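You operate a simulated robot arm through the tools that you are given. There is no shell and no other tool.

You are at the controls of a simulated robot arm. One attempt, no reset.

## Task
Put the purple polish from the shaker back in its slot and run the red one twice on medium.
Fine: leave it clamped in the shaker.

The check looks at the end state, three seconds after you hand in, the way a careful person would. Anything else that was tipped, shoved, dropped, spilled or broken makes it a failure.

## Robot
A 7-joint arm with a two-finger parallel gripper, fixed in place. Base frame: the origin is on the floor under the middle of its stand, x ahead of it, y to its left, z up; the work surface is at about z = 0.75. Lengths are in m, angles in rad, forces in N, time in s.
It reaches about 1.479 m from its shoulder. Its first joint turns from -2.897 to 2.897 rad. Payload 4.4 kg.
The TCP is the grasp point between the finger pads, 0.023 m short of the fingertips. In the tool frame z runs along the fingers and y along their closing line. Largest opening 0.094 m; finger width 0.038, thickness 0.01; the body of the gripper, 0.054 by 0.096 m, starts 0.039 m behind the TCP.
Orientation is that of the tool frame in the base frame, as a unit quaternion [w, x, y, z]. With the fingers straight down and closing along the base's y, the tool's x points along the base's -x, its y along +y and its z along -z.

## Interface
- The arm moves only by the tool send_rows. Its argument "rows" is a list of rows, each a list of 3 entries, a list of its own where there are three numbers: the opening, from 0 (shut) to 1 (fully open), then the shift along the base's x, y, z in units of 30 mm (1.0 is 30 mm), then the turn, a rotation vector about the base's x, y, z in units of 8 degrees (1.0 is 8 degrees). In form: [[fingers, [tx, ty, tz], [wx, wy, wz]], ...]. A call has 1 to 20 rows; each row shifts and turns the commanded pose from where the row before left it. A call with a number of a shift or a turn outside -1 to 1 is refused whole. Rows are played at 5 a second. More than 0.05 m and 0.15 rad between two rows, or a gripper value outside its range, and nothing of the call is played. A pose out of reach is approached as far as the arm can. The call stops where the force on the tool passes 70 N (or 10 N more than at its start, if that is more) or the arm is blocked; 0.2 s more then pass. The fingers move at their own pace (about 0.072 m/s each) and stop on an object; they squeeze with about 31 N. The grip force told is the motor's: it shows also when the fingers shut on nothing. Time passes only in rows, and 0.2 s behind the last, so rows that do not move let the fingers close. The reply holds the time, the measured pose of the TCP, the force on the tool along the base axes, the opening and the grip force, in the units named above and with some noise, with the torque about the TCP (base axes, N m) and any sound that the robot's microphone picked up.
- Cameras (640 x 400 px; columns grow to the right, rows downward): "scene" is fixed at [0.0516, -0.652, 1.5349]; the picture's right is [0.80, -0.60, 0.00], its down [-0.21, -0.28, -0.94] and it looks along [0.56, 0.75, -0.35] (base axes); focal length 328 px, centre (320, 200). "wrist" rides on the gripper at [0.086, 0.016, -0.075] in the tool frame; the picture's right is [-0.18, 0.98, 0.00], its down [-0.58, -0.11, -0.81] and it looks along [-0.79, -0.15, 0.59] (tool axes); focal length 243 px, centre (320, 200). There is no depth. A picture from a camera that has moved, and an enlarged one, comes with that camera's place and axes in the base frame and with its lens.
- capture(camera): a new picture of that camera. It takes no simulated time.
- close_up(camera, box): a new picture of the part [left, top, right, bottom] of that camera's present view, enlarged. It takes no simulated time.
- hand_in(): hands the job in; it is judged then, once.

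Nothing tells you positions but the pictures and the camera data. Unless the task says otherwise, let go and move clear before handing in.

The tools are called after ">>>" by a JSON object that holds its "api" and its "payload". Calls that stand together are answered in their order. send_rows: Moves the arm, as the interface text tells. Its arguments: {"type":"object","properties":{"rows":{"type":"array","items":{"type":"array"}}},"required":["rows"]} The other tools are called the same way: capture (camera) takes a picture; close_up (camera, box) takes an enlarged picture of a part of a camera's view; hand_in () hands the job in.

At the start:

```text
time_s: 0.0
tcp_pos: [0.5487, 0.5564, 1.1737]
ee_rot: [0.0, 0.0, 1.0, 0.001]
contact_force: [0.4, 0.2, 0.0]
ft_torque: [0.03, 0.0, 0.01]
opening: 0.094
grasp_force: 0.0
```

scene: 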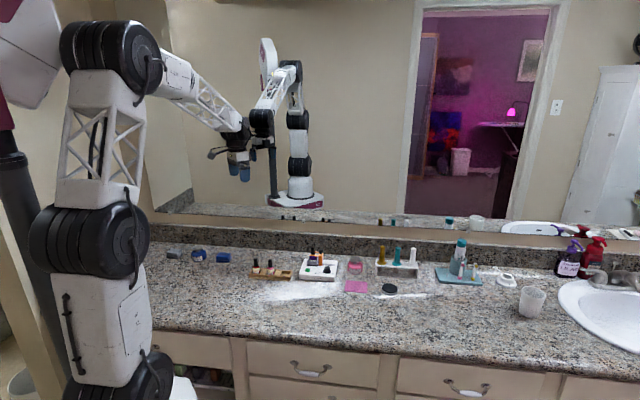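
wrist: 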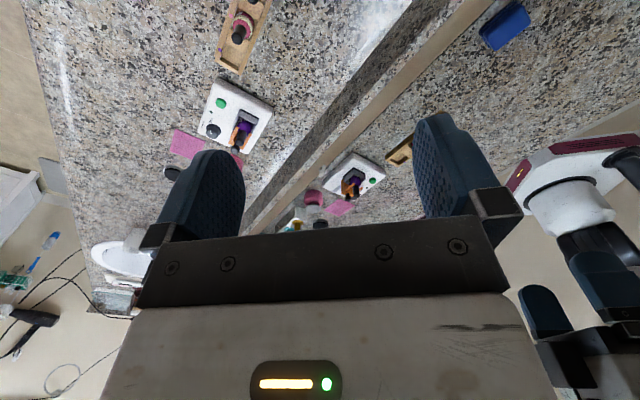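

I see a vanity counter with a wooden rack of polishes, a white shaker with a polish in it, and other items. I'll look closer before moving.

>>> {"api": "close_up", "payload": {"camera": "scene", "box": [230, 235, 390, 305]}}

>>> {"api": "close_up", "payload": {"camera": "scene", "box": [290, 240, 350, 290]}}

>>> {"api": "close_up", "payload": {"camera": "scene", "box": [240, 245, 300, 290]}}

>>> {"api": "close_up", "payload": {"camera": "wrist", "box": [150, 0, 310, 190]}}

```text
4.00 times, centred on (310, 270) of scene
camera zoom: at [0.0516, -0.652, 1.5349], right [0.8, -0.6, 0.0], down [-0.21, -0.28, -0.94], along [0.56, 0.75, -0.35], focal length 1312 px, centre (360, -80)
```

zoom: 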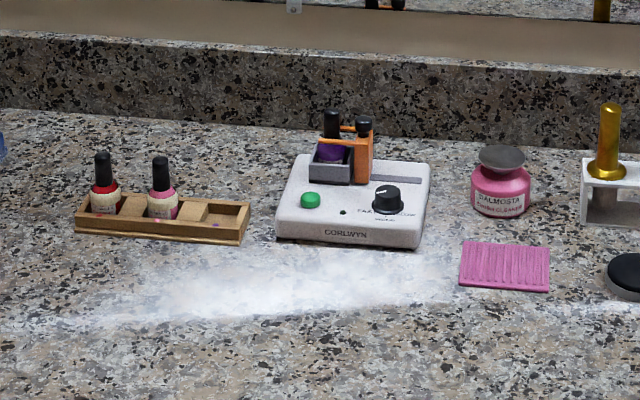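

```text
8.00 times, centred on (320, 265) of scene
camera zoom: at [0.0516, -0.652, 1.5349], right [0.8, -0.6, 0.0], down [-0.21, -0.28, -0.94], along [0.56, 0.75, -0.35], focal length 2624 px, centre (320, -320)
```

zoom: 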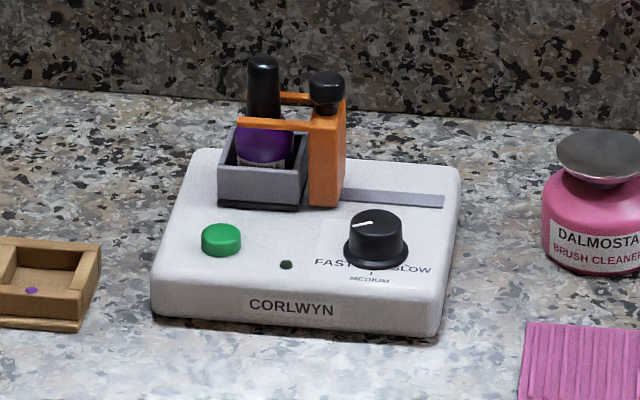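

```text
8.89 times, centred on (270, 268) of scene
camera zoom: at [0.0516, -0.652, 1.5349], right [0.8, -0.6, 0.0], down [-0.21, -0.28, -0.94], along [0.56, 0.75, -0.35], focal length 2916 px, centre (764, -400)
```

zoom: 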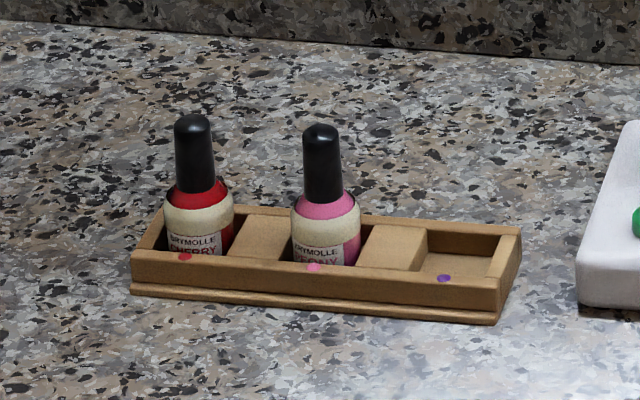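

```text
2.11 times, centred on (230, 95) of wrist
camera zoom: at [0.4636, 0.5741, 1.2485], right [0.18, 0.98, 0.0], down [0.58, -0.11, 0.81], along [0.79, -0.15, -0.59], focal length 511 px, centre (510, 421)
```

zoom: 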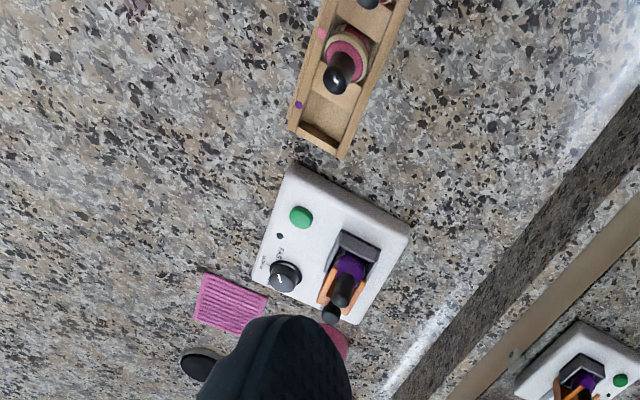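

The shaker (white box, "CORLWYN") sits at about (0.73, 0.30) turned about 45° to the base, with the purple bottle clamped by an orange sliding jaw; the rack sits to its left with red on the left, pink in the middle and an empty purple slot. I'll zoom in on the details further before moving.

>>> {"api": "close_up", "payload": {"camera": "scene", "box": [308, 244, 338, 264]}}

>>> {"api": "close_up", "payload": {"camera": "scene", "box": [312, 260, 338, 278]}}

>>> {"api": "close_up", "payload": {"camera": "wrist", "box": [195, 70, 285, 165]}}

>>> {"api": "close_up", "payload": {"camera": "wrist", "box": [200, 0, 290, 80]}}

```text
16.00 times, centred on (323, 254) of scene
camera zoom: at [0.0516, -0.652, 1.5349], right [0.8, -0.6, 0.0], down [-0.21, -0.28, -0.94], along [0.56, 0.75, -0.35], focal length 5248 px, centre (272, -664)
```

zoom: 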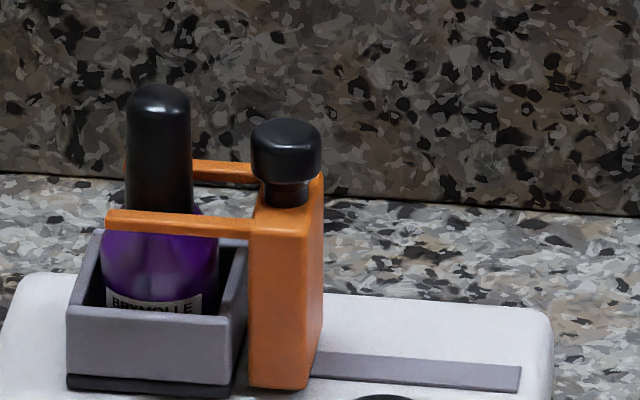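

```text
16.00 times, centred on (325, 269) of scene
camera zoom: at [0.0516, -0.652, 1.5349], right [0.8, -0.6, 0.0], down [-0.21, -0.28, -0.94], along [0.56, 0.75, -0.35], focal length 5248 px, centre (240, -904)
```

zoom: 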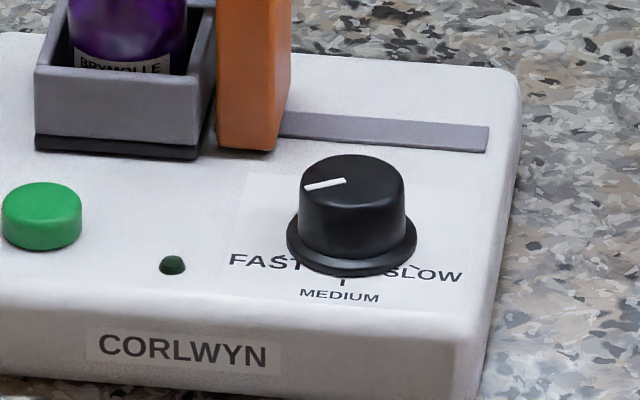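

```text
4.21 times, centred on (240, 118) of wrist
camera zoom: at [0.4636, 0.5741, 1.2485], right [0.18, 0.98, 0.0], down [0.58, -0.11, 0.81], along [0.79, -0.15, -0.59], focal length 1022 px, centre (657, 547)
```

zoom: 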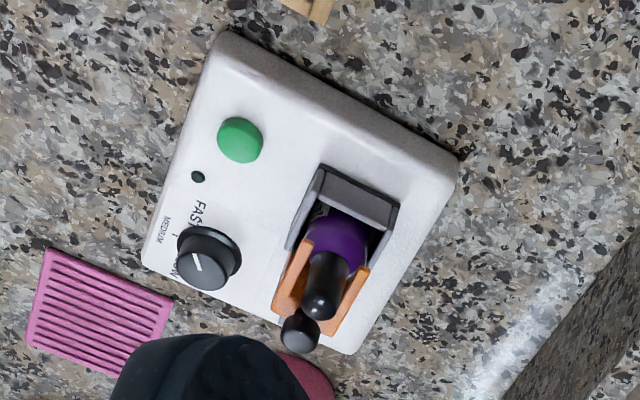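

```text
5.00 times, centred on (245, 40) of wrist
camera zoom: at [0.4636, 0.5741, 1.2485], right [0.18, 0.98, 0.0], down [0.58, -0.11, 0.81], along [0.79, -0.15, -0.59], focal length 1213 px, centre (695, 1000)
```

zoom: 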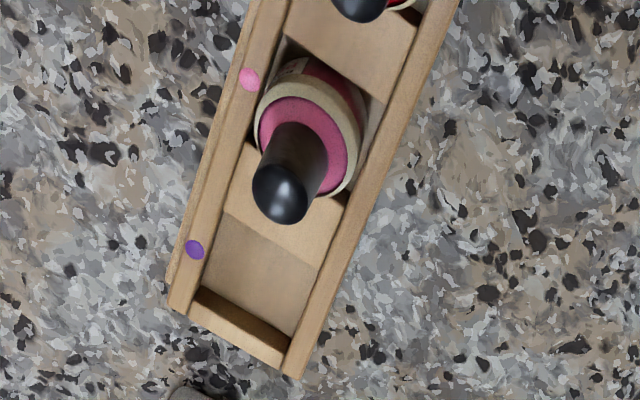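

The layout is aligned at −45° in the base frame (front edge direction s≈(0.71,−0.71), wall normal n≈(0.71,0.71)). I'll yaw the gripper −45° and move down toward the shaker for a better view.

>>> {"api": "send_rows", "payload": {"rows": [[1, [0.528, -0.692, -0.8], [0, 0, -0.9375]], [1, [0.528, -0.692, -0.8], [0, 0, -0.9375]], [1, [0.528, -0.692, -0.8], [0, 0, -0.9375]], [1, [0.528, -0.692, -0.8], [0, 0, -0.9375]], [1, [0.528, -0.692, -0.8], [0, 0, -0.9375]], [1, [0.528, -0.692, -0.8], [0, 0, -0.9375]], [1, [0, 0, 0], [0, 0, 0]]]}}

>>> {"api": "capture", "payload": {"camera": "wrist"}}

>>> {"api": "capture", "payload": {"camera": "scene"}}

```text
time_s: 1.6
tcp_pos: [0.6432, 0.4334, 1.0299]
ee_rot: [0.0, 0.382, 0.924, 0.0]
contact_force: [-0.2, -1.1, -0.4]
ft_torque: [-0.03, 0.01, -0.03]
opening: 0.0938
grasp_force: 0.0
```

```text
taken
camera wrist: at [0.5948, 0.5063, 1.1054], right [0.83, 0.56, 0.0], down [0.33, -0.49, 0.81], along [0.46, -0.67, -0.59], focal length 243 px, centre (320, 200)
```

wrist: 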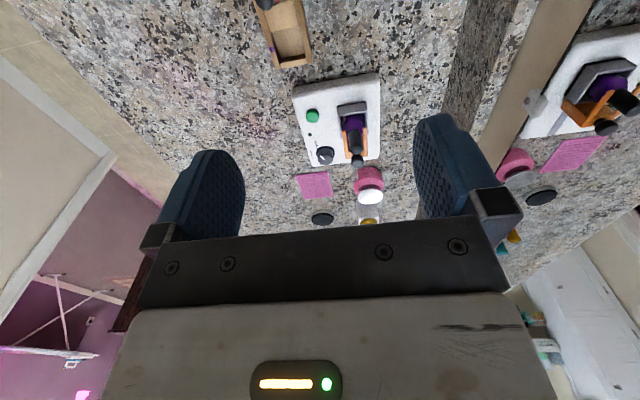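

```text
taken
```

scene: 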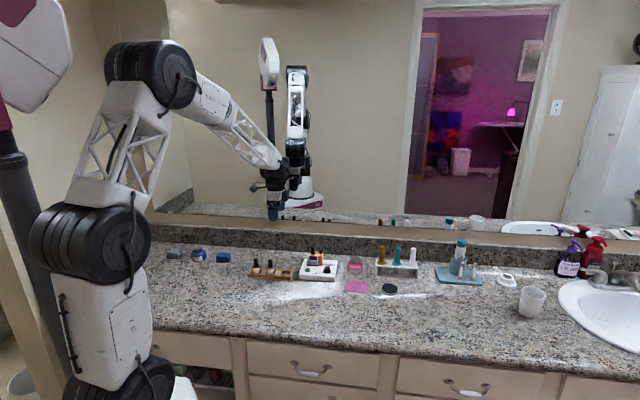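

>>> {"api": "close_up", "payload": {"camera": "wrist", "box": [285, 65, 395, 175]}}

>>> {"api": "close_up", "payload": {"camera": "wrist", "box": [240, 0, 330, 75]}}

```text
3.64 times, centred on (340, 120) of wrist
camera zoom: at [0.5948, 0.5063, 1.1054], right [0.83, 0.56, 0.0], down [0.33, -0.49, 0.81], along [0.46, -0.67, -0.59], focal length 882 px, centre (247, 491)
```

zoom: 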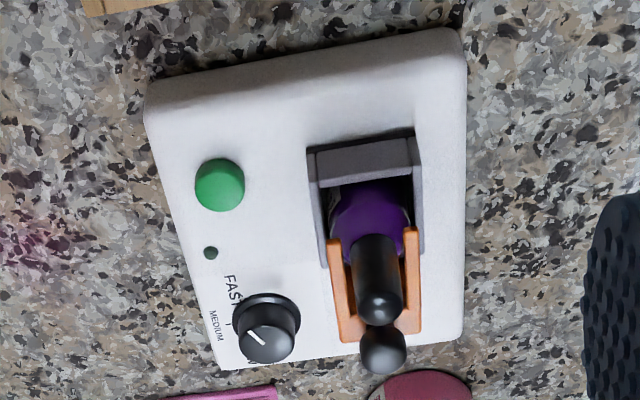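

```text
5.33 times, centred on (285, 38) of wrist
camera zoom: at [0.5948, 0.5063, 1.1054], right [0.83, 0.56, 0.0], down [0.33, -0.49, 0.81], along [0.46, -0.67, -0.59], focal length 1294 px, centre (507, 1067)
```

zoom: 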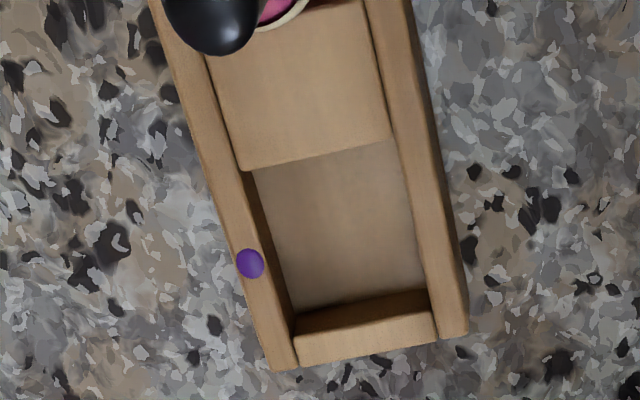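

I triangulated the main parts using both cameras: the clamp's black grip is near (S 0.32, N 0.79, z 0.85) in counter-aligned axes, the purple cap top is at z≈0.862, the green button is at z≈0.787 and the speed knob top is at z≈0.80. Next I move above the clamp grip and check the alignment.

>>> {"api": "send_rows", "payload": {"rows": [[1, [0.791, -0.573, -0.444], [0, 0, 0]], [1, [0.791, -0.573, -0.444], [0, 0, 0]], [1, [0.791, -0.573, -0.444], [0, 0, 0]], [1, [0.791, -0.573, -0.444], [0, 0, 0]], [1, [0.791, -0.573, -0.444], [0, 0, 0]], [1, [0.791, -0.573, -0.444], [0, 0, 0]], [1, [0, 0, 0], [0, 0, 0]]]}}

>>> {"api": "capture", "payload": {"camera": "wrist"}}

>>> {"api": "close_up", "payload": {"camera": "scene", "box": [270, 200, 370, 285]}}

```text
time_s: 3.2
tcp_pos: [0.7876, 0.3278, 0.9515]
ee_rot: [0.0, 0.383, 0.924, 0.0]
contact_force: [-0.3, -0.6, -0.6]
ft_torque: [-0.01, 0.0, 0.0]
opening: 0.0939
grasp_force: 0.0
```

```text
taken
camera wrist: at [0.7388, 0.4017, 1.0251], right [0.82, 0.57, 0.0], down [0.33, -0.49, 0.81], along [0.46, -0.67, -0.59], focal length 243 px, centre (320, 200)
```

wrist: 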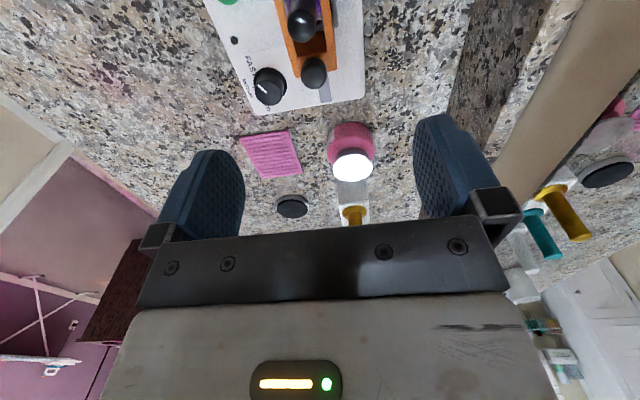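

```text
4.71 times, centred on (320, 242) of scene
camera zoom: at [0.0516, -0.652, 1.5349], right [0.8, -0.6, 0.0], down [-0.21, -0.28, -0.94], along [0.56, 0.75, -0.35], focal length 1544 px, centre (320, 0)
```

zoom: 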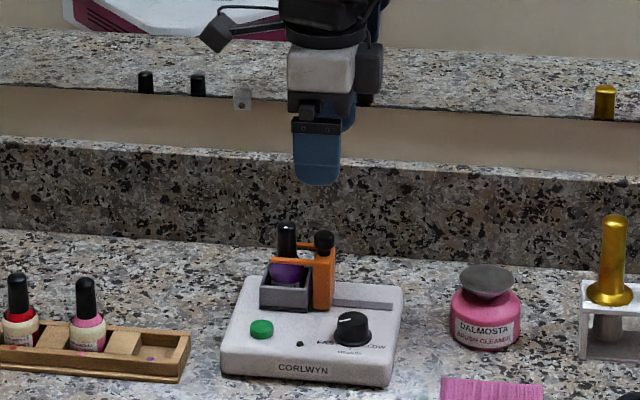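

The clamp grip lies almost directly below the TCP (S 0.3217, N 0.786). I'll make a small correction and descend until the tips sit just above the orange jaw.

>>> {"api": "send_rows", "payload": {"rows": [[1, [-0.15, 0.02, -0.7], [0, 0, 0]], [1, [0, 0, -0.7], [0, 0, 0]], [1, [0, 0, -0.7], [0, 0, 0]], [1, [0, 0, -0.6], [0, 0, 0]], [1, [0, 0, 0], [0, 0, 0]]]}}

>>> {"api": "capture", "payload": {"camera": "wrist"}}

>>> {"api": "close_up", "payload": {"camera": "scene", "box": [290, 225, 350, 270]}}

```text
time_s: 4.4
tcp_pos: [0.7819, 0.3299, 0.8674]
ee_rot: [0.001, 0.384, 0.923, 0.0]
contact_force: [-0.2, 0.2, -0.5]
ft_torque: [0.01, 0.0, 0.03]
opening: 0.0936
grasp_force: 0.0
```

```text
taken
camera wrist: at [0.7326, 0.4032, 0.9428], right [0.82, 0.57, 0.0], down [0.33, -0.49, 0.81], along [0.46, -0.67, -0.59], focal length 243 px, centre (320, 200)
```

wrist: 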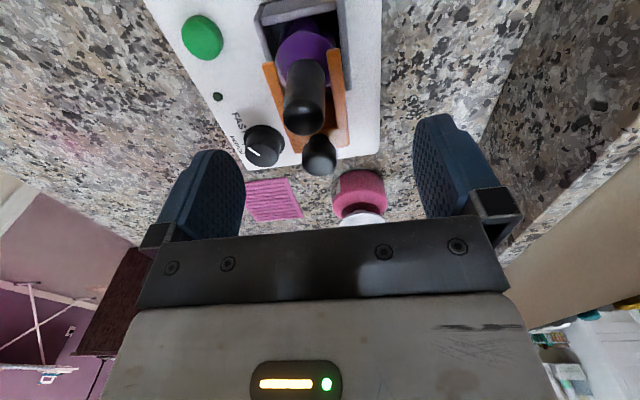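

```text
8.89 times, centred on (320, 248) of scene
camera zoom: at [0.0516, -0.652, 1.5349], right [0.8, -0.6, 0.0], down [-0.21, -0.28, -0.94], along [0.56, 0.75, -0.35], focal length 2916 px, centre (320, -222)
```

zoom: 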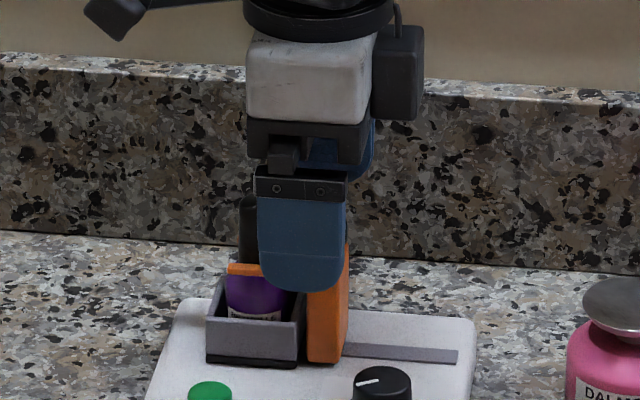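

The clamp grip is centered between the fingers. I'll lower another 6 mm and close on it.

>>> {"api": "send_rows", "payload": {"rows": [[1, [0, 0, -0.2], [0, 0, 0]], [1, [0, 0, 0], [0, 0, 0]], [0.5, [0, 0, 0], [0, 0, 0]], [0.1, [0, 0, 0], [0, 0, 0]], [0.1, [0, 0, 0], [0, 0, 0]], [0.1, [0, 0, 0], [0, 0, 0]], [0.1, [0, 0, 0], [0, 0, 0]]]}}

>>> {"api": "capture", "payload": {"camera": "wrist"}}

>>> {"api": "close_up", "payload": {"camera": "scene", "box": [290, 225, 350, 270]}}

```text
time_s: 6.0
tcp_pos: [0.7816, 0.3297, 0.8624]
ee_rot: [-0.001, 0.382, 0.924, -0.001]
contact_force: [-15.3, -16.4, 4.9]
ft_torque: [-0.14, 0.4, -0.11]
opening: 0.0195
grasp_force: 11.5
```

```text
taken
camera wrist: at [0.7323, 0.4033, 0.937], right [0.82, 0.57, 0.0], down [0.34, -0.49, 0.81], along [0.46, -0.67, -0.59], focal length 243 px, centre (320, 200)
```

wrist: 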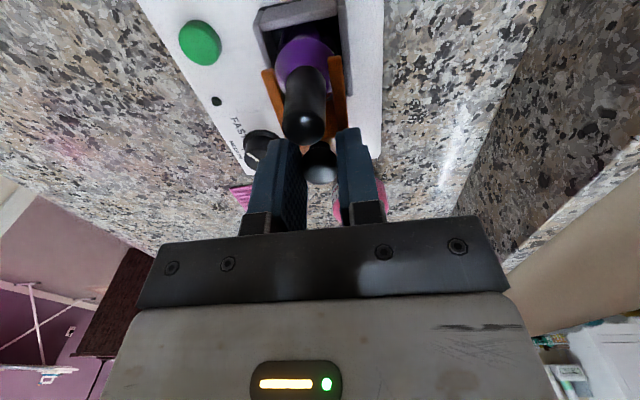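

```text
8.89 times, centred on (320, 248) of scene
camera zoom: at [0.0516, -0.652, 1.5349], right [0.8, -0.6, 0.0], down [-0.21, -0.28, -0.94], along [0.56, 0.75, -0.35], focal length 2916 px, centre (320, -222)
```

zoom: 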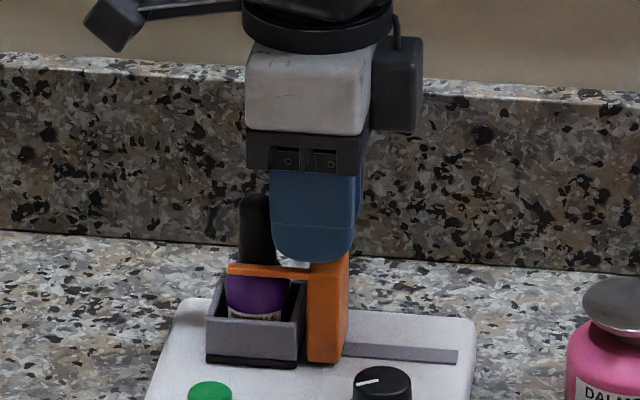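

The grip is on (opening 19.5 mm), but there is about 22 N of side load along −n, so the knob is slightly nearer the front than my centre. I'll shift a little to −n to relax it before sliding.

>>> {"api": "send_rows", "payload": {"rows": [[0.1, [-0.04, -0.04, 0], [0, 0, 0]], [0.1, [0, 0, 0], [0, 0, 0]], [0.1, [0, 0, 0], [0, 0, 0]]]}}

```text
time_s: 6.8
tcp_pos: [0.781, 0.3287, 0.8628]
ee_rot: [0.0, 0.383, 0.924, 0.0]
contact_force: [-4.7, -4.1, -6.9]
ft_torque: [0.11, 0.25, -0.01]
opening: 0.0176
grasp_force: 44.8
```

Side load is mostly gone and the grip is firm. Now I slide the clamp gently toward +s (away from the bottle), watching the force.

>>> {"api": "send_rows", "payload": {"rows": [[0.1, [0.118, -0.118, 0], [0, 0, 0]], [0.1, [0.118, -0.118, 0], [0, 0, 0]], [0.1, [0.118, -0.118, 0], [0, 0, 0]], [0.1, [0, 0, 0], [0, 0, 0]]]}}

>>> {"api": "close_up", "payload": {"camera": "scene", "box": [290, 235, 350, 280]}}

```text
time_s: 7.8
tcp_pos: [0.7919, 0.3178, 0.8627]
ee_rot: [-0.001, 0.382, 0.924, -0.001]
contact_force: [-16.4, -15.2, -12.3]
ft_torque: [-0.3, 0.13, -0.07]
opening: 0.0173
grasp_force: 44.9
```

```text
8.89 times, centred on (320, 258) of scene
camera zoom: at [0.0516, -0.652, 1.5349], right [0.8, -0.6, 0.0], down [-0.21, -0.28, -0.94], along [0.56, 0.75, -0.35], focal length 2916 px, centre (320, -311)
```

zoom: 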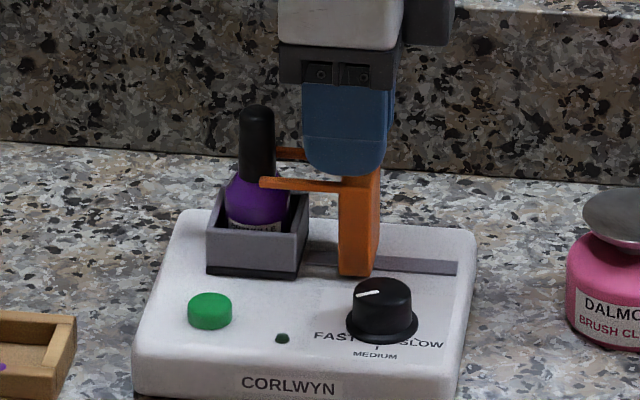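

The clamp slides freely, and the bottle stays put in the box. A side load along −n is building again, so I'll relieve that and continue with a slight correction.

>>> {"api": "send_rows", "payload": {"rows": [[0.1, [-0.04, -0.04, 0], [0, 0, 0]], [0.1, [0.11, -0.126, 0], [0, 0, 0]], [0.1, [0.11, -0.126, 0], [0, 0, 0]], [0.1, [0.11, -0.126, 0], [0, 0, 0]], [0.1, [0, 0, 0], [0, 0, 0]]]}}

>>> {"api": "close_up", "payload": {"camera": "scene", "box": [290, 235, 350, 280]}}

```text
time_s: 8.9
tcp_pos: [0.8008, 0.3082, 0.8622]
ee_rot: [0.002, 0.382, 0.924, 0.0]
contact_force: [17.0, 17.1, -15.3]
ft_torque: [0.14, -0.37, 0.12]
opening: 0.0172
grasp_force: 45.2
stopped in row 5: the force on the tool passed its limit at 72 N (the readings are from after the stop); the commanded pose is now the measured one
```

```text
8.89 times, centred on (320, 258) of scene
camera zoom: at [0.0516, -0.652, 1.5349], right [0.8, -0.6, 0.0], down [-0.21, -0.28, -0.94], along [0.56, 0.75, -0.35], focal length 2916 px, centre (320, -311)
```

zoom: 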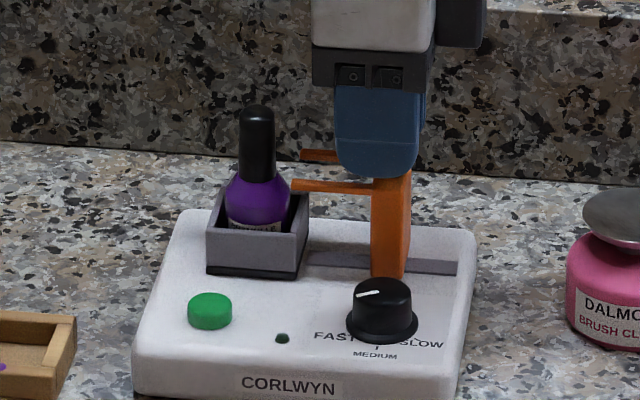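

The jaw has moved about 28 mm and the fork arms now clear the bottle by a few mm. I'll relieve the residual side load and test whether it slides a bit further.

>>> {"api": "send_rows", "payload": {"rows": [[0.1, [0.035, 0.035, 0], [0, 0, 0]], [0.1, [0, 0, 0], [0, 0, 0]]]}}

>>> {"api": "send_rows", "payload": {"rows": [[0.1, [0.05, -0.05, 0], [0, 0, 0]], [0.1, [0.03, -0.03, 0], [0, 0, 0]], [0.1, [0, 0, 0], [0, 0, 0]]]}}

```text
time_s: 9.6
tcp_pos: [0.8017, 0.3087, 0.8633]
ee_rot: [0.0, 0.382, 0.924, 0.001]
contact_force: [-12.2, -13.1, -1.8]
ft_torque: [-1.06, -0.56, -0.08]
opening: 0.0171
grasp_force: 44.9
```

```text
time_s: 10.3
tcp_pos: [0.8041, 0.3055, 0.8631]
ee_rot: [0.0, 0.382, 0.924, 0.0]
contact_force: [-23.9, -23.5, -17.6]
ft_torque: [-0.45, 0.36, -0.12]
opening: 0.0172
grasp_force: 44.8
```

No end stop yet: it slides on, with the rail angled slightly toward −n. I'll relieve the load and slide another ~6 mm for more clearance.

>>> {"api": "send_rows", "payload": {"rows": [[0.1, [-0.026, -0.026, 0], [0, 0, 0]], [0.1, [0.113, -0.1226, 0], [0, 0, 0]], [0.1, [0.05, -0.055, 0], [0, 0, 0]], [0.1, [0, 0, 0], [0, 0, 0]]]}}

>>> {"api": "close_up", "payload": {"camera": "scene", "box": [290, 235, 350, 280]}}

>>> {"api": "capture", "payload": {"camera": "wrist"}}

```text
time_s: 11.3
tcp_pos: [0.8091, 0.3014, 0.8633]
ee_rot: [0.001, 0.382, 0.924, 0.001]
contact_force: [-15.5, 2.5, -33.0]
ft_torque: [0.14, 0.45, -0.01]
opening: 0.0176
grasp_force: 44.5
```

```text
8.89 times, centred on (320, 258) of scene
camera zoom: at [0.0516, -0.652, 1.5349], right [0.8, -0.6, 0.0], down [-0.21, -0.28, -0.94], along [0.56, 0.75, -0.35], focal length 2916 px, centre (320, -311)
```

zoom: 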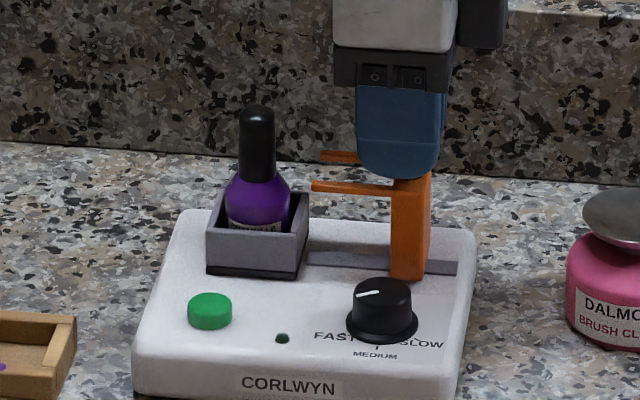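

```text
taken
camera wrist: at [0.7596, 0.3739, 0.9379], right [0.82, 0.57, 0.0], down [0.33, -0.49, 0.81], along [0.46, -0.66, -0.59], focal length 243 px, centre (320, 200)
```

wrist: 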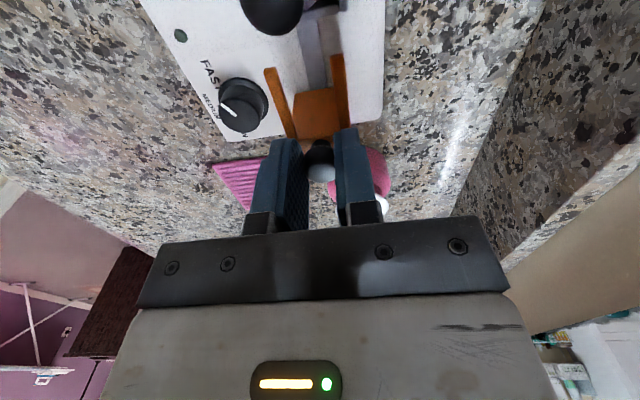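

The clamp is now back about 39 mm and well clear of the bottle. I'll release the grip and lift straight up.

>>> {"api": "send_rows", "payload": {"rows": [[0.1, [-0.01, 0.01, -0.03], [0, 0, 0]], [0.3, [0, 0, 0], [0, 0, 0]], [0.7, [0, 0, 0], [0, 0, 0]], [0.7, [0, 0, 0], [0, 0, 0]], [0.7, [0, 0, 0.5], [0, 0, 0]], [0.7, [0, 0, 0.8], [0, 0, 0]], [0.7, [0, 0, 0.8], [0, 0, 0]], [0.7, [0, 0, 0], [0, 0, 0]]]}}

>>> {"api": "capture", "payload": {"camera": "wrist"}}

>>> {"api": "close_up", "payload": {"camera": "scene", "box": [290, 235, 350, 280]}}

```text
time_s: 13.2
tcp_pos: [0.8075, 0.301, 0.926]
ee_rot: [0.002, 0.381, 0.924, 0.002]
contact_force: [0.9, 0.2, 0.7]
ft_torque: [0.01, -0.04, -0.01]
opening: 0.0655
grasp_force: 0.0
```

```text
taken
camera wrist: at [0.759, 0.373, 1.0012], right [0.82, 0.57, 0.0], down [0.33, -0.49, 0.81], along [0.46, -0.66, -0.59], focal length 243 px, centre (320, 200)
```

wrist: 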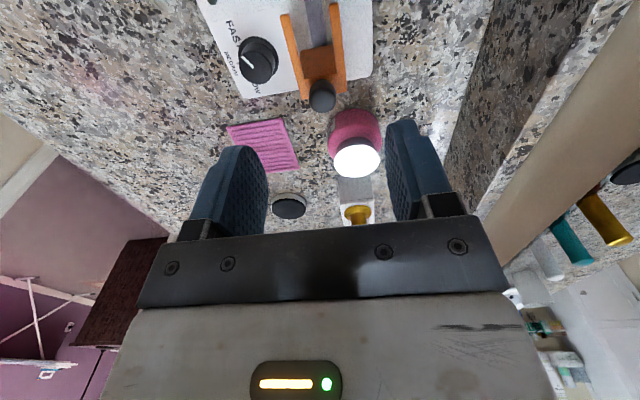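

```text
8.89 times, centred on (320, 258) of scene
camera zoom: at [0.0516, -0.652, 1.5349], right [0.8, -0.6, 0.0], down [-0.21, -0.28, -0.94], along [0.56, 0.75, -0.35], focal length 2916 px, centre (320, -311)
```

zoom: 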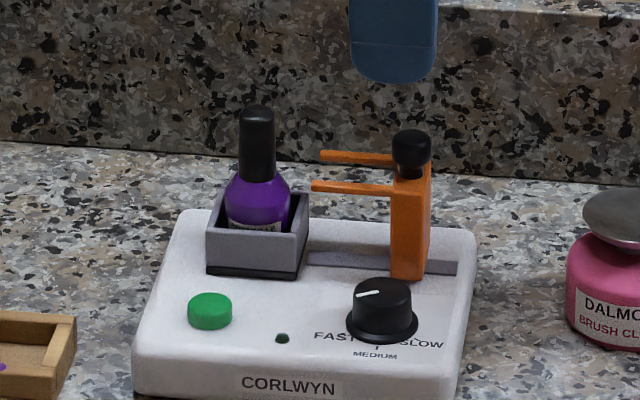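

The clamp holds its open position. Next I move above the purple bottle's cap (S≈0.292, N≈0.7855) and verify.

>>> {"api": "send_rows", "payload": {"rows": [[0.7, [-0.5, 0.534, 0.2], [0, 0, 0]], [0.7, [-0.5, 0.534, 0], [0, 0, 0]], [0.7, [-0.5, 0.534, 0], [0, 0, 0]], [0.7, [0, 0, 0], [0, 0, 0]]]}}

>>> {"api": "capture", "payload": {"camera": "wrist"}}

>>> {"api": "close_up", "payload": {"camera": "scene", "box": [290, 225, 350, 270]}}

```text
time_s: 14.2
tcp_pos: [0.7623, 0.3486, 0.9311]
ee_rot: [0.001, 0.381, 0.924, 0.001]
contact_force: [0.1, 0.5, 0.9]
ft_torque: [0.01, 0.03, 0.0]
opening: 0.0659
grasp_force: 0.1
```

```text
taken
camera wrist: at [0.7136, 0.4217, 1.006], right [0.82, 0.57, 0.0], down [0.33, -0.49, 0.81], along [0.46, -0.66, -0.59], focal length 243 px, centre (320, 200)
```

wrist: 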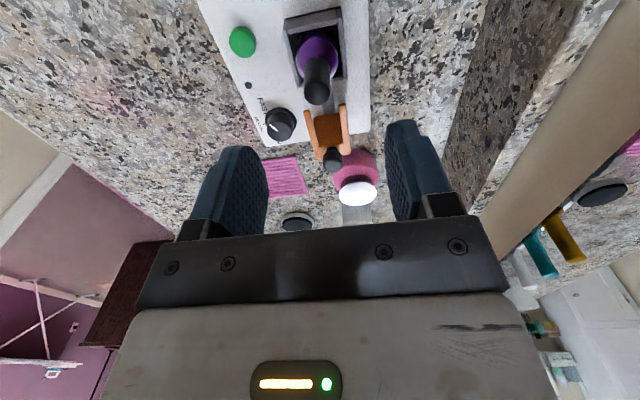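

```text
8.89 times, centred on (320, 248) of scene
camera zoom: at [0.0516, -0.652, 1.5349], right [0.8, -0.6, 0.0], down [-0.21, -0.28, -0.94], along [0.56, 0.75, -0.35], focal length 2916 px, centre (320, -222)
```

zoom: 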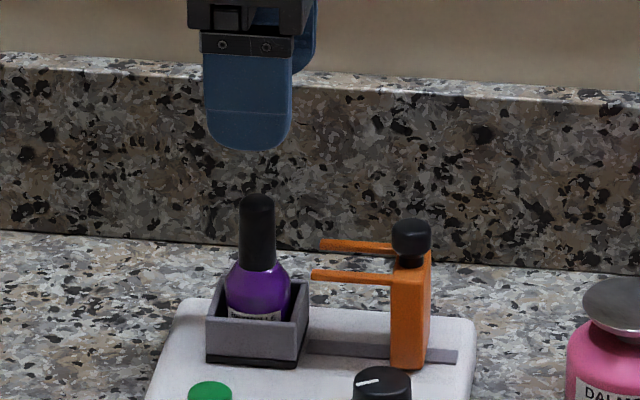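

>>> {"api": "close_up", "payload": {"camera": "wrist", "box": [220, 0, 390, 180]}}

```text
2.22 times, centred on (305, 90) of wrist
camera zoom: at [0.7136, 0.4217, 1.006], right [0.82, 0.57, 0.0], down [0.33, -0.49, 0.81], along [0.46, -0.66, -0.59], focal length 539 px, centre (353, 444)
```

zoom: 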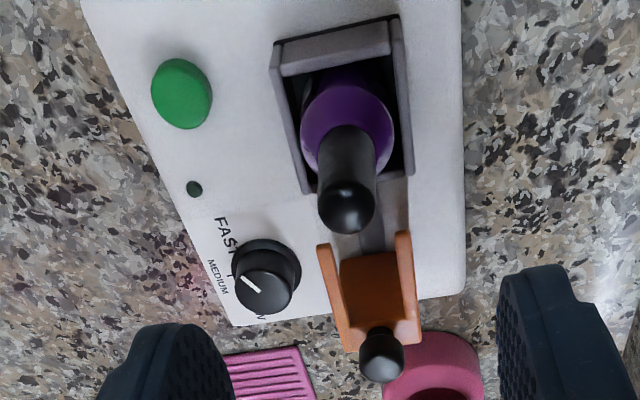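

The cap is directly under the gripper (N matches within 1 mm). I'll descend around the cap, tips staying above the box rim.

>>> {"api": "send_rows", "payload": {"rows": [[0.7, [-0.05, 0.06, -0.6], [0, 0, 0]], [0.7, [0, 0, -0.7], [0, 0, 0]], [0.7, [0, 0, -0.7], [0, 0, 0]], [0.7, [0, 0, -0.4], [0, 0, 0]], [0.7, [0, 0, 0], [0, 0, 0]]]}}

>>> {"api": "capture", "payload": {"camera": "wrist"}}

>>> {"api": "close_up", "payload": {"camera": "scene", "box": [290, 235, 350, 280]}}

```text
time_s: 15.3
tcp_pos: [0.7625, 0.3527, 0.8579]
ee_rot: [0.001, 0.382, 0.924, 0.001]
contact_force: [0.6, -0.8, 0.4]
ft_torque: [0.02, 0.0, 0.03]
opening: 0.0657
grasp_force: 0.1
```

```text
taken
camera wrist: at [0.7128, 0.4249, 0.9327], right [0.82, 0.57, 0.0], down [0.33, -0.49, 0.81], along [0.46, -0.66, -0.59], focal length 243 px, centre (320, 200)
```

wrist: 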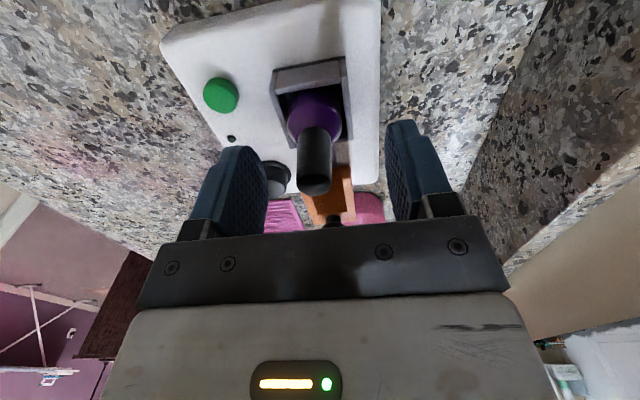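

```text
8.89 times, centred on (320, 258) of scene
camera zoom: at [0.0516, -0.652, 1.5349], right [0.8, -0.6, 0.0], down [-0.21, -0.28, -0.94], along [0.56, 0.75, -0.35], focal length 2916 px, centre (320, -311)
```

zoom: 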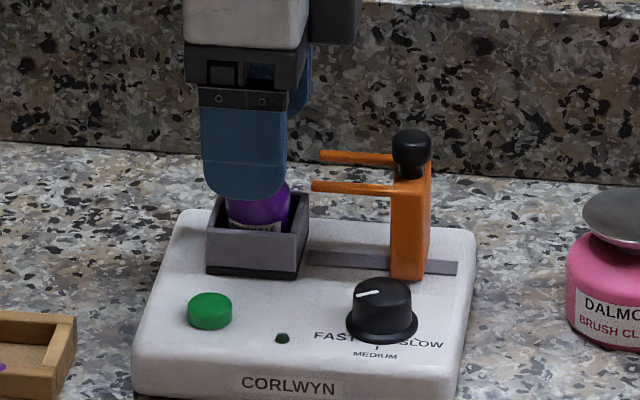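

The cap sits between the pads, with me about 1 mm too far toward the wall. I'll nudge and close on the cap.

>>> {"api": "send_rows", "payload": {"rows": [[0.7, [-0.06, 0.01, 0], [0, 0, 0]], [0.7, [0, 0, 0], [0, 0, 0]], [0.3, [0, 0, 0], [0, 0, 0]], [0.1, [0, 0, 0], [0, 0, 0]], [0.1, [0, 0, 0], [0, 0, 0]], [0.1, [0, 0, 0], [0, 0, 0]]]}}

>>> {"api": "capture", "payload": {"camera": "wrist"}}

```text
time_s: 16.8
tcp_pos: [0.7596, 0.3523, 0.8571]
ee_rot: [0.002, 0.382, 0.924, 0.001]
contact_force: [-0.4, -0.7, 1.5]
ft_torque: [0.01, -0.01, -0.02]
opening: 0.0164
grasp_force: 31.0
```

```text
taken
camera wrist: at [0.711, 0.4246, 0.9332], right [0.82, 0.57, 0.0], down [0.33, -0.49, 0.81], along [0.46, -0.66, -0.59], focal length 243 px, centre (320, 200)
```

wrist: 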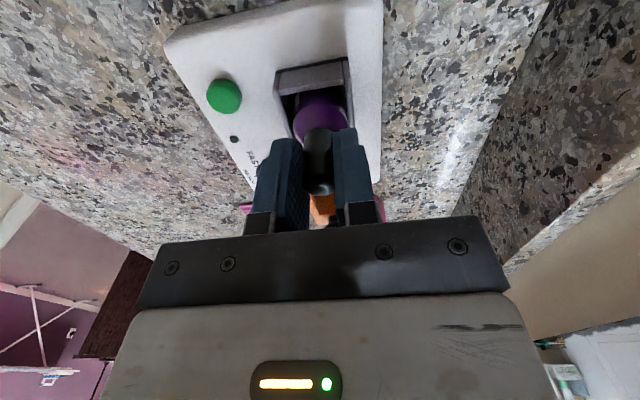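

The purple bottle is gripped cleanly (31 N, no side load). I'll lift it straight up 60 mm and check it.

>>> {"api": "send_rows", "payload": {"rows": [[0.1, [0, 0, 0.3], [0, 0, 0]], [0.1, [0, 0, 0.5], [0, 0, 0]], [0.1, [0, 0, 0.6], [0, 0, 0]], [0.1, [0, 0, 0.6], [0, 0, 0]], [0.1, [0, 0, 0], [0, 0, 0]]]}}

>>> {"api": "capture", "payload": {"camera": "wrist"}}

>>> {"api": "close_up", "payload": {"camera": "scene", "box": [270, 220, 350, 280]}}

```text
time_s: 17.9
tcp_pos: [0.7599, 0.3525, 0.9207]
ee_rot: [0.001, 0.381, 0.924, 0.001]
contact_force: [1.1, -0.2, -0.2]
ft_torque: [-0.03, 0.02, 0.0]
opening: 0.0163
grasp_force: 31.1
```

```text
taken
camera wrist: at [0.7114, 0.4246, 0.9951], right [0.82, 0.57, 0.0], down [0.33, -0.49, 0.81], along [0.46, -0.66, -0.59], focal length 243 px, centre (320, 200)
```

wrist: 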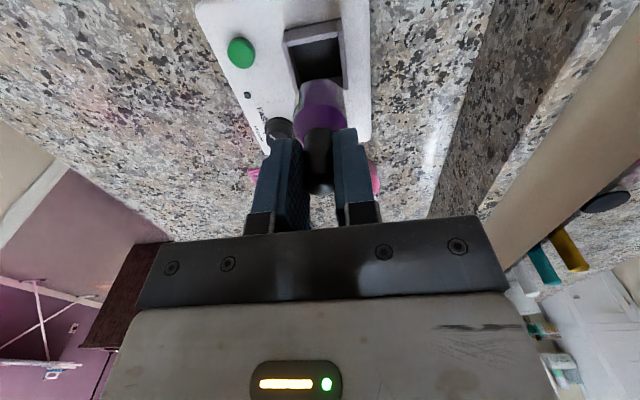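

```text
6.67 times, centred on (310, 250) of scene
camera zoom: at [0.0516, -0.652, 1.5349], right [0.8, -0.6, 0.0], down [-0.21, -0.28, -0.94], along [0.56, 0.75, -0.35], focal length 2187 px, centre (387, -133)
```

zoom: 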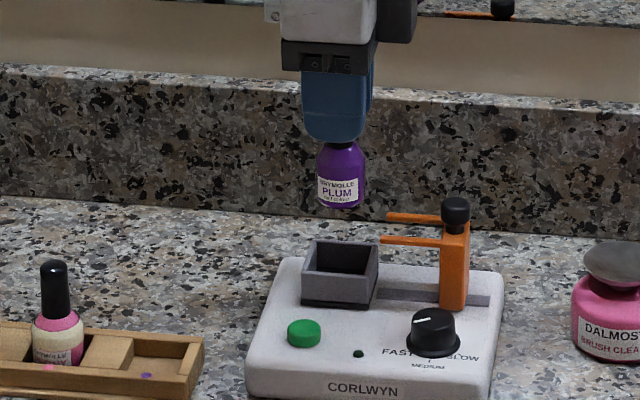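

The bottle (PLUM) hangs straight. Moving it over to above the purple slot.

>>> {"api": "send_rows", "payload": {"rows": [[0.1, [-0.814, 0.171, 0], [0, 0, 0]], [0.1, [-0.814, 0.171, 0], [0, 0, 0]], [0.1, [-0.814, 0.171, 0], [0, 0, 0]], [0.1, [-0.814, 0.171, 0], [0, 0, 0]], [0.1, [-0.814, 0.171, 0], [0, 0, 0]], [0.1, [0, 0, 0], [0, 0, 0]]]}}

>>> {"api": "capture", "payload": {"camera": "wrist"}}

>>> {"api": "close_up", "payload": {"camera": "scene", "box": [240, 235, 310, 290]}}

```text
time_s: 19.4
tcp_pos: [0.6391, 0.3749, 0.9185]
ee_rot: [0.001, 0.382, 0.924, 0.002]
contact_force: [0.6, -0.4, -0.9]
ft_torque: [-0.02, 0.0, 0.0]
opening: 0.0165
grasp_force: 31.0
```

```text
taken
camera wrist: at [0.5889, 0.4472, 0.9936], right [0.82, 0.57, 0.0], down [0.33, -0.49, 0.81], along [0.46, -0.66, -0.59], focal length 243 px, centre (320, 200)
```

wrist: 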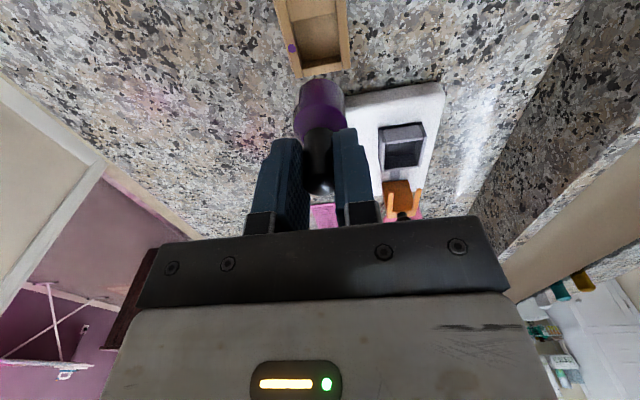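

```text
7.27 times, centred on (275, 262) of scene
camera zoom: at [0.0516, -0.652, 1.5349], right [0.8, -0.6, 0.0], down [-0.21, -0.28, -0.94], along [0.56, 0.75, -0.35], focal length 2386 px, centre (647, -254)
```

zoom: 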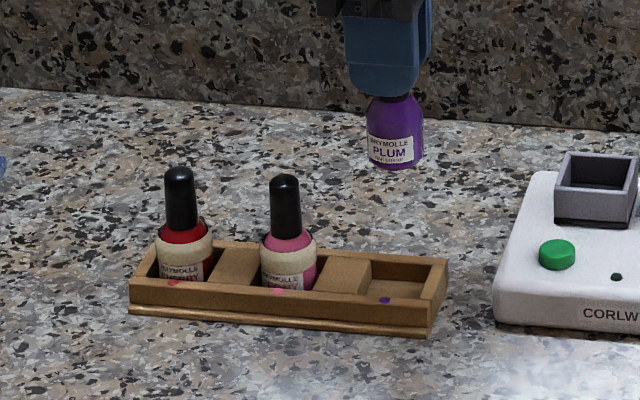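

>>> {"api": "close_up", "payload": {"camera": "wrist", "box": [260, 0, 370, 130]}}

>>> {"api": "close_up", "payload": {"camera": "scene", "box": [272, 240, 302, 280]}}

```text
3.08 times, centred on (315, 65) of wrist
camera zoom: at [0.5889, 0.4472, 0.9936], right [0.82, 0.57, 0.0], down [0.33, -0.49, 0.81], along [0.46, -0.66, -0.59], focal length 746 px, centre (335, 615)
```

zoom: 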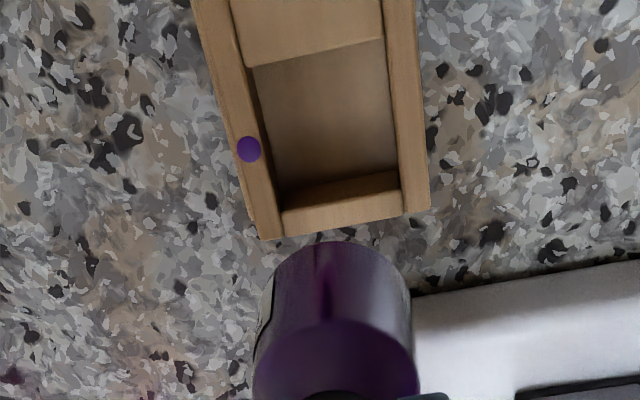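

```text
10.00 times, centred on (287, 260) of scene
camera zoom: at [0.0516, -0.652, 1.5349], right [0.8, -0.6, 0.0], down [-0.21, -0.28, -0.94], along [0.56, 0.75, -0.35], focal length 3280 px, centre (650, -400)
```

zoom: 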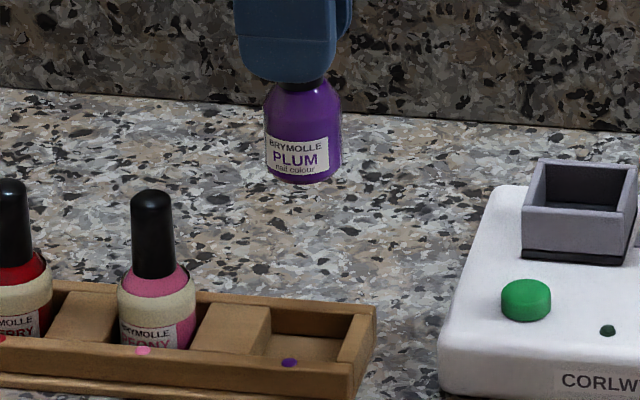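

The bottle is nearly over the purple slot; by both cameras it needs about 4.5 mm toward −s and 1 mm toward the front. I'll correct and lower to just above the rails for another check.

>>> {"api": "send_rows", "payload": {"rows": [[0.1, [-0.134, 0.078, -0.4], [0, 0, 0]], [0.1, [0, 0, -0.6], [0, 0, 0]], [0.1, [0, 0, -0.6], [0, 0, 0]], [0.1, [0, 0, -0.4], [0, 0, 0]], [0.1, [0, 0, 0], [0, 0, 0]]]}}

>>> {"api": "close_up", "payload": {"camera": "wrist", "box": [260, 0, 370, 130]}}

>>> {"api": "close_up", "payload": {"camera": "scene", "box": [262, 245, 302, 285]}}

```text
time_s: 20.6
tcp_pos: [0.6335, 0.3784, 0.8617]
ee_rot: [0.001, 0.382, 0.924, 0.001]
contact_force: [0.3, 0.3, -0.7]
ft_torque: [-0.05, -0.03, 0.0]
opening: 0.0165
grasp_force: 31.4
```

```text
3.08 times, centred on (315, 65) of wrist
camera zoom: at [0.584, 0.4509, 0.9356], right [0.82, 0.57, 0.0], down [0.33, -0.49, 0.81], along [0.46, -0.66, -0.59], focal length 746 px, centre (335, 615)
```

zoom: 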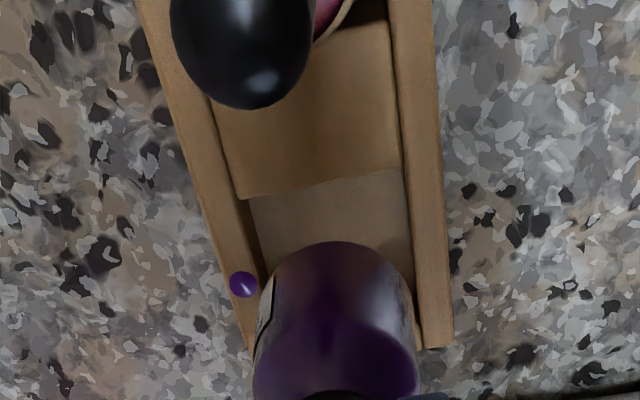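

```text
10.00 times, centred on (282, 265) of scene
camera zoom: at [0.0516, -0.652, 1.5349], right [0.8, -0.6, 0.0], down [-0.21, -0.28, -0.94], along [0.56, 0.75, -0.35], focal length 3280 px, centre (700, -450)
```

zoom: 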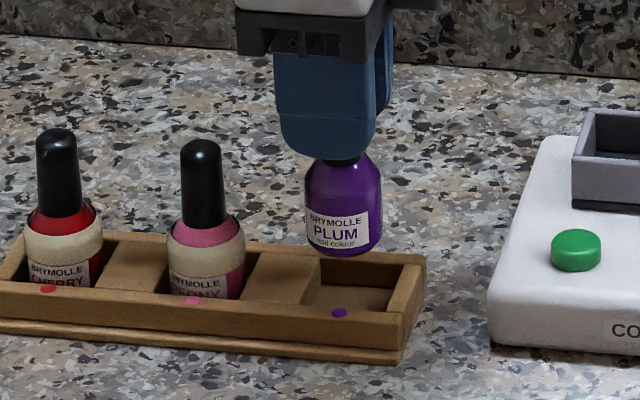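

Alignment is within about 1–2 mm by both cameras. I'll nudge +1.5 mm along s and lower the bottle into the slot.

>>> {"api": "send_rows", "payload": {"rows": [[0.1, [0.035, -0.035, -0.1], [0, 0, 0]], [0.1, [0, 0, -0.3], [0, 0, 0]], [0.1, [0, 0, -0.3], [0, 0, 0]], [0.1, [0, 0, -0.3], [0, 0, 0]], [0.1, [0, 0, 0], [0, 0, 0]]]}}

>>> {"api": "close_up", "payload": {"camera": "wrist", "box": [260, 0, 370, 130]}}

>>> {"api": "close_up", "payload": {"camera": "scene", "box": [262, 245, 302, 285]}}

```text
time_s: 21.8
tcp_pos: [0.6351, 0.3783, 0.8299]
ee_rot: [0.001, 0.382, 0.924, 0.001]
contact_force: [1.2, 0.3, -0.8]
ft_torque: [0.0, -0.03, -0.02]
opening: 0.0162
grasp_force: 31.3
```

```text
3.08 times, centred on (315, 65) of wrist
camera zoom: at [0.5862, 0.451, 0.9043], right [0.82, 0.57, 0.0], down [0.33, -0.49, 0.81], along [0.46, -0.66, -0.59], focal length 746 px, centre (335, 615)
```

zoom: 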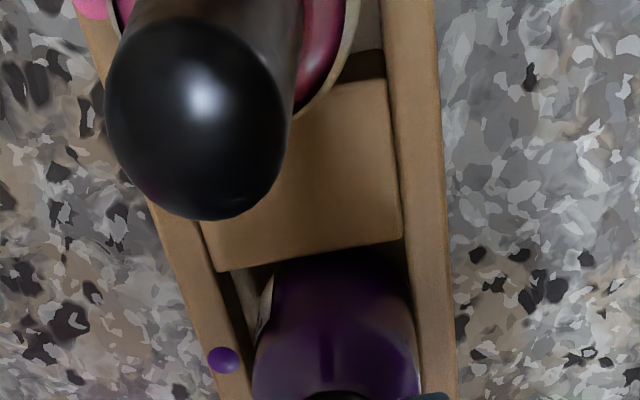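

```text
10.00 times, centred on (282, 265) of scene
camera zoom: at [0.0516, -0.652, 1.5349], right [0.8, -0.6, 0.0], down [-0.21, -0.28, -0.94], along [0.56, 0.75, -0.35], focal length 3280 px, centre (700, -450)
```

zoom: 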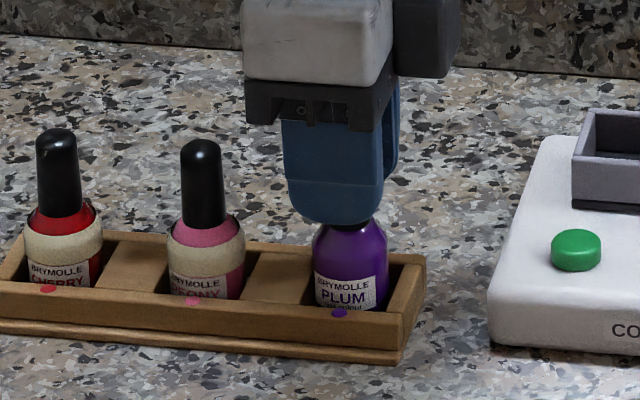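

The bottle is inside the slot with no contact force yet. Lowering gently until it touches the slot floor.

>>> {"api": "send_rows", "payload": {"rows": [[0.1, [0, 0, -0.05], [0, 0, 0]], [0.1, [0, 0, -0.05], [0, 0, 0]], [0.1, [0, 0, 0], [0, 0, 0]]]}}

>>> {"api": "send_rows", "payload": {"rows": [[0.1, [0, 0, -0.05], [0, 0, 0]], [0.1, [0, 0, 0], [0, 0, 0]]]}}

```text
time_s: 22.6
tcp_pos: [0.6366, 0.3791, 0.8263]
ee_rot: [0.001, 0.383, 0.924, 0.002]
contact_force: [0.2, -0.4, 0.5]
ft_torque: [0.02, -0.01, 0.01]
opening: 0.0166
grasp_force: 30.7
```

```text
time_s: 23.1
tcp_pos: [0.6362, 0.3781, 0.8264]
ee_rot: [0.003, 0.382, 0.924, 0.003]
contact_force: [-2.9, 1.3, 19.7]
ft_torque: [0.03, 0.17, -0.04]
opening: 0.0163
grasp_force: 30.7
```

The bottle has touched bottom (about 20 N upward). I'll ease off half a millimetre, open and lift away.

>>> {"api": "send_rows", "payload": {"rows": [[0.1, [0, 0, 0.02], [0, 0, 0]], [0.25, [0, 0, 0], [0, 0, 0]], [0.4, [0, 0, 0], [0, 0, 0]], [0.6, [0, 0, 0], [0, 0, 0]], [0.6, [0, 0, 0], [0, 0, 0]], [0.6, [0, 0, 0.5], [0, 0, 0]], [0.6, [0, 0, 0.8], [0, 0, 0]], [0.6, [0, 0, 0.8], [0, 0, 0]], [0.6, [0, 0, 0], [0, 0, 0]]]}}

>>> {"api": "capture", "payload": {"camera": "wrist"}}

>>> {"api": "close_up", "payload": {"camera": "scene", "box": [242, 240, 302, 285]}}

```text
time_s: 25.1
tcp_pos: [0.638, 0.3784, 0.8883]
ee_rot: [0.002, 0.381, 0.924, 0.002]
contact_force: [0.0, 0.1, -0.5]
ft_torque: [-0.03, 0.02, 0.0]
opening: 0.0565
grasp_force: 0.0
```

```text
taken
camera wrist: at [0.5878, 0.4516, 0.9634], right [0.82, 0.57, 0.0], down [0.33, -0.49, 0.81], along [0.46, -0.66, -0.59], focal length 243 px, centre (320, 200)
```

wrist: 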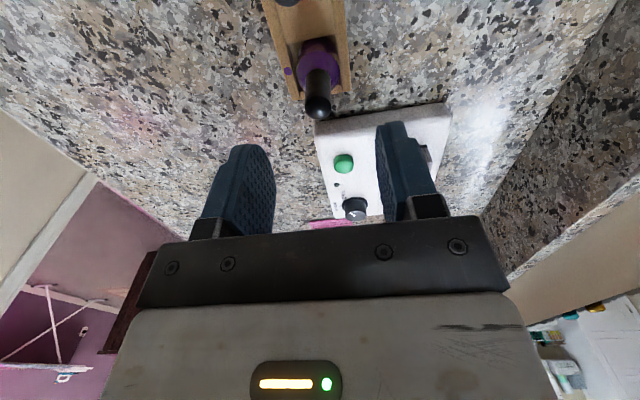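

```text
8.89 times, centred on (272, 262) of scene
camera zoom: at [0.0516, -0.652, 1.5349], right [0.8, -0.6, 0.0], down [-0.21, -0.28, -0.94], along [0.56, 0.75, -0.35], focal length 2916 px, centre (747, -356)
```

zoom: 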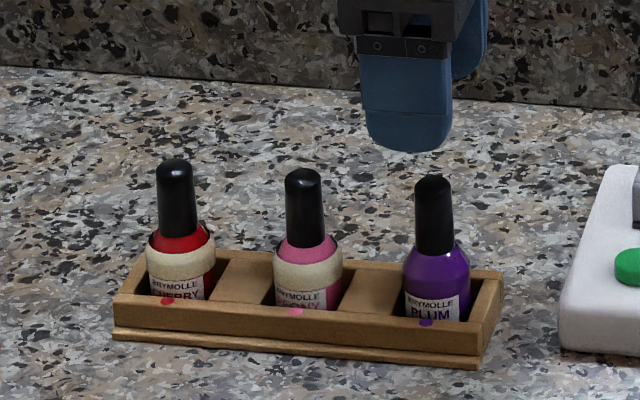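

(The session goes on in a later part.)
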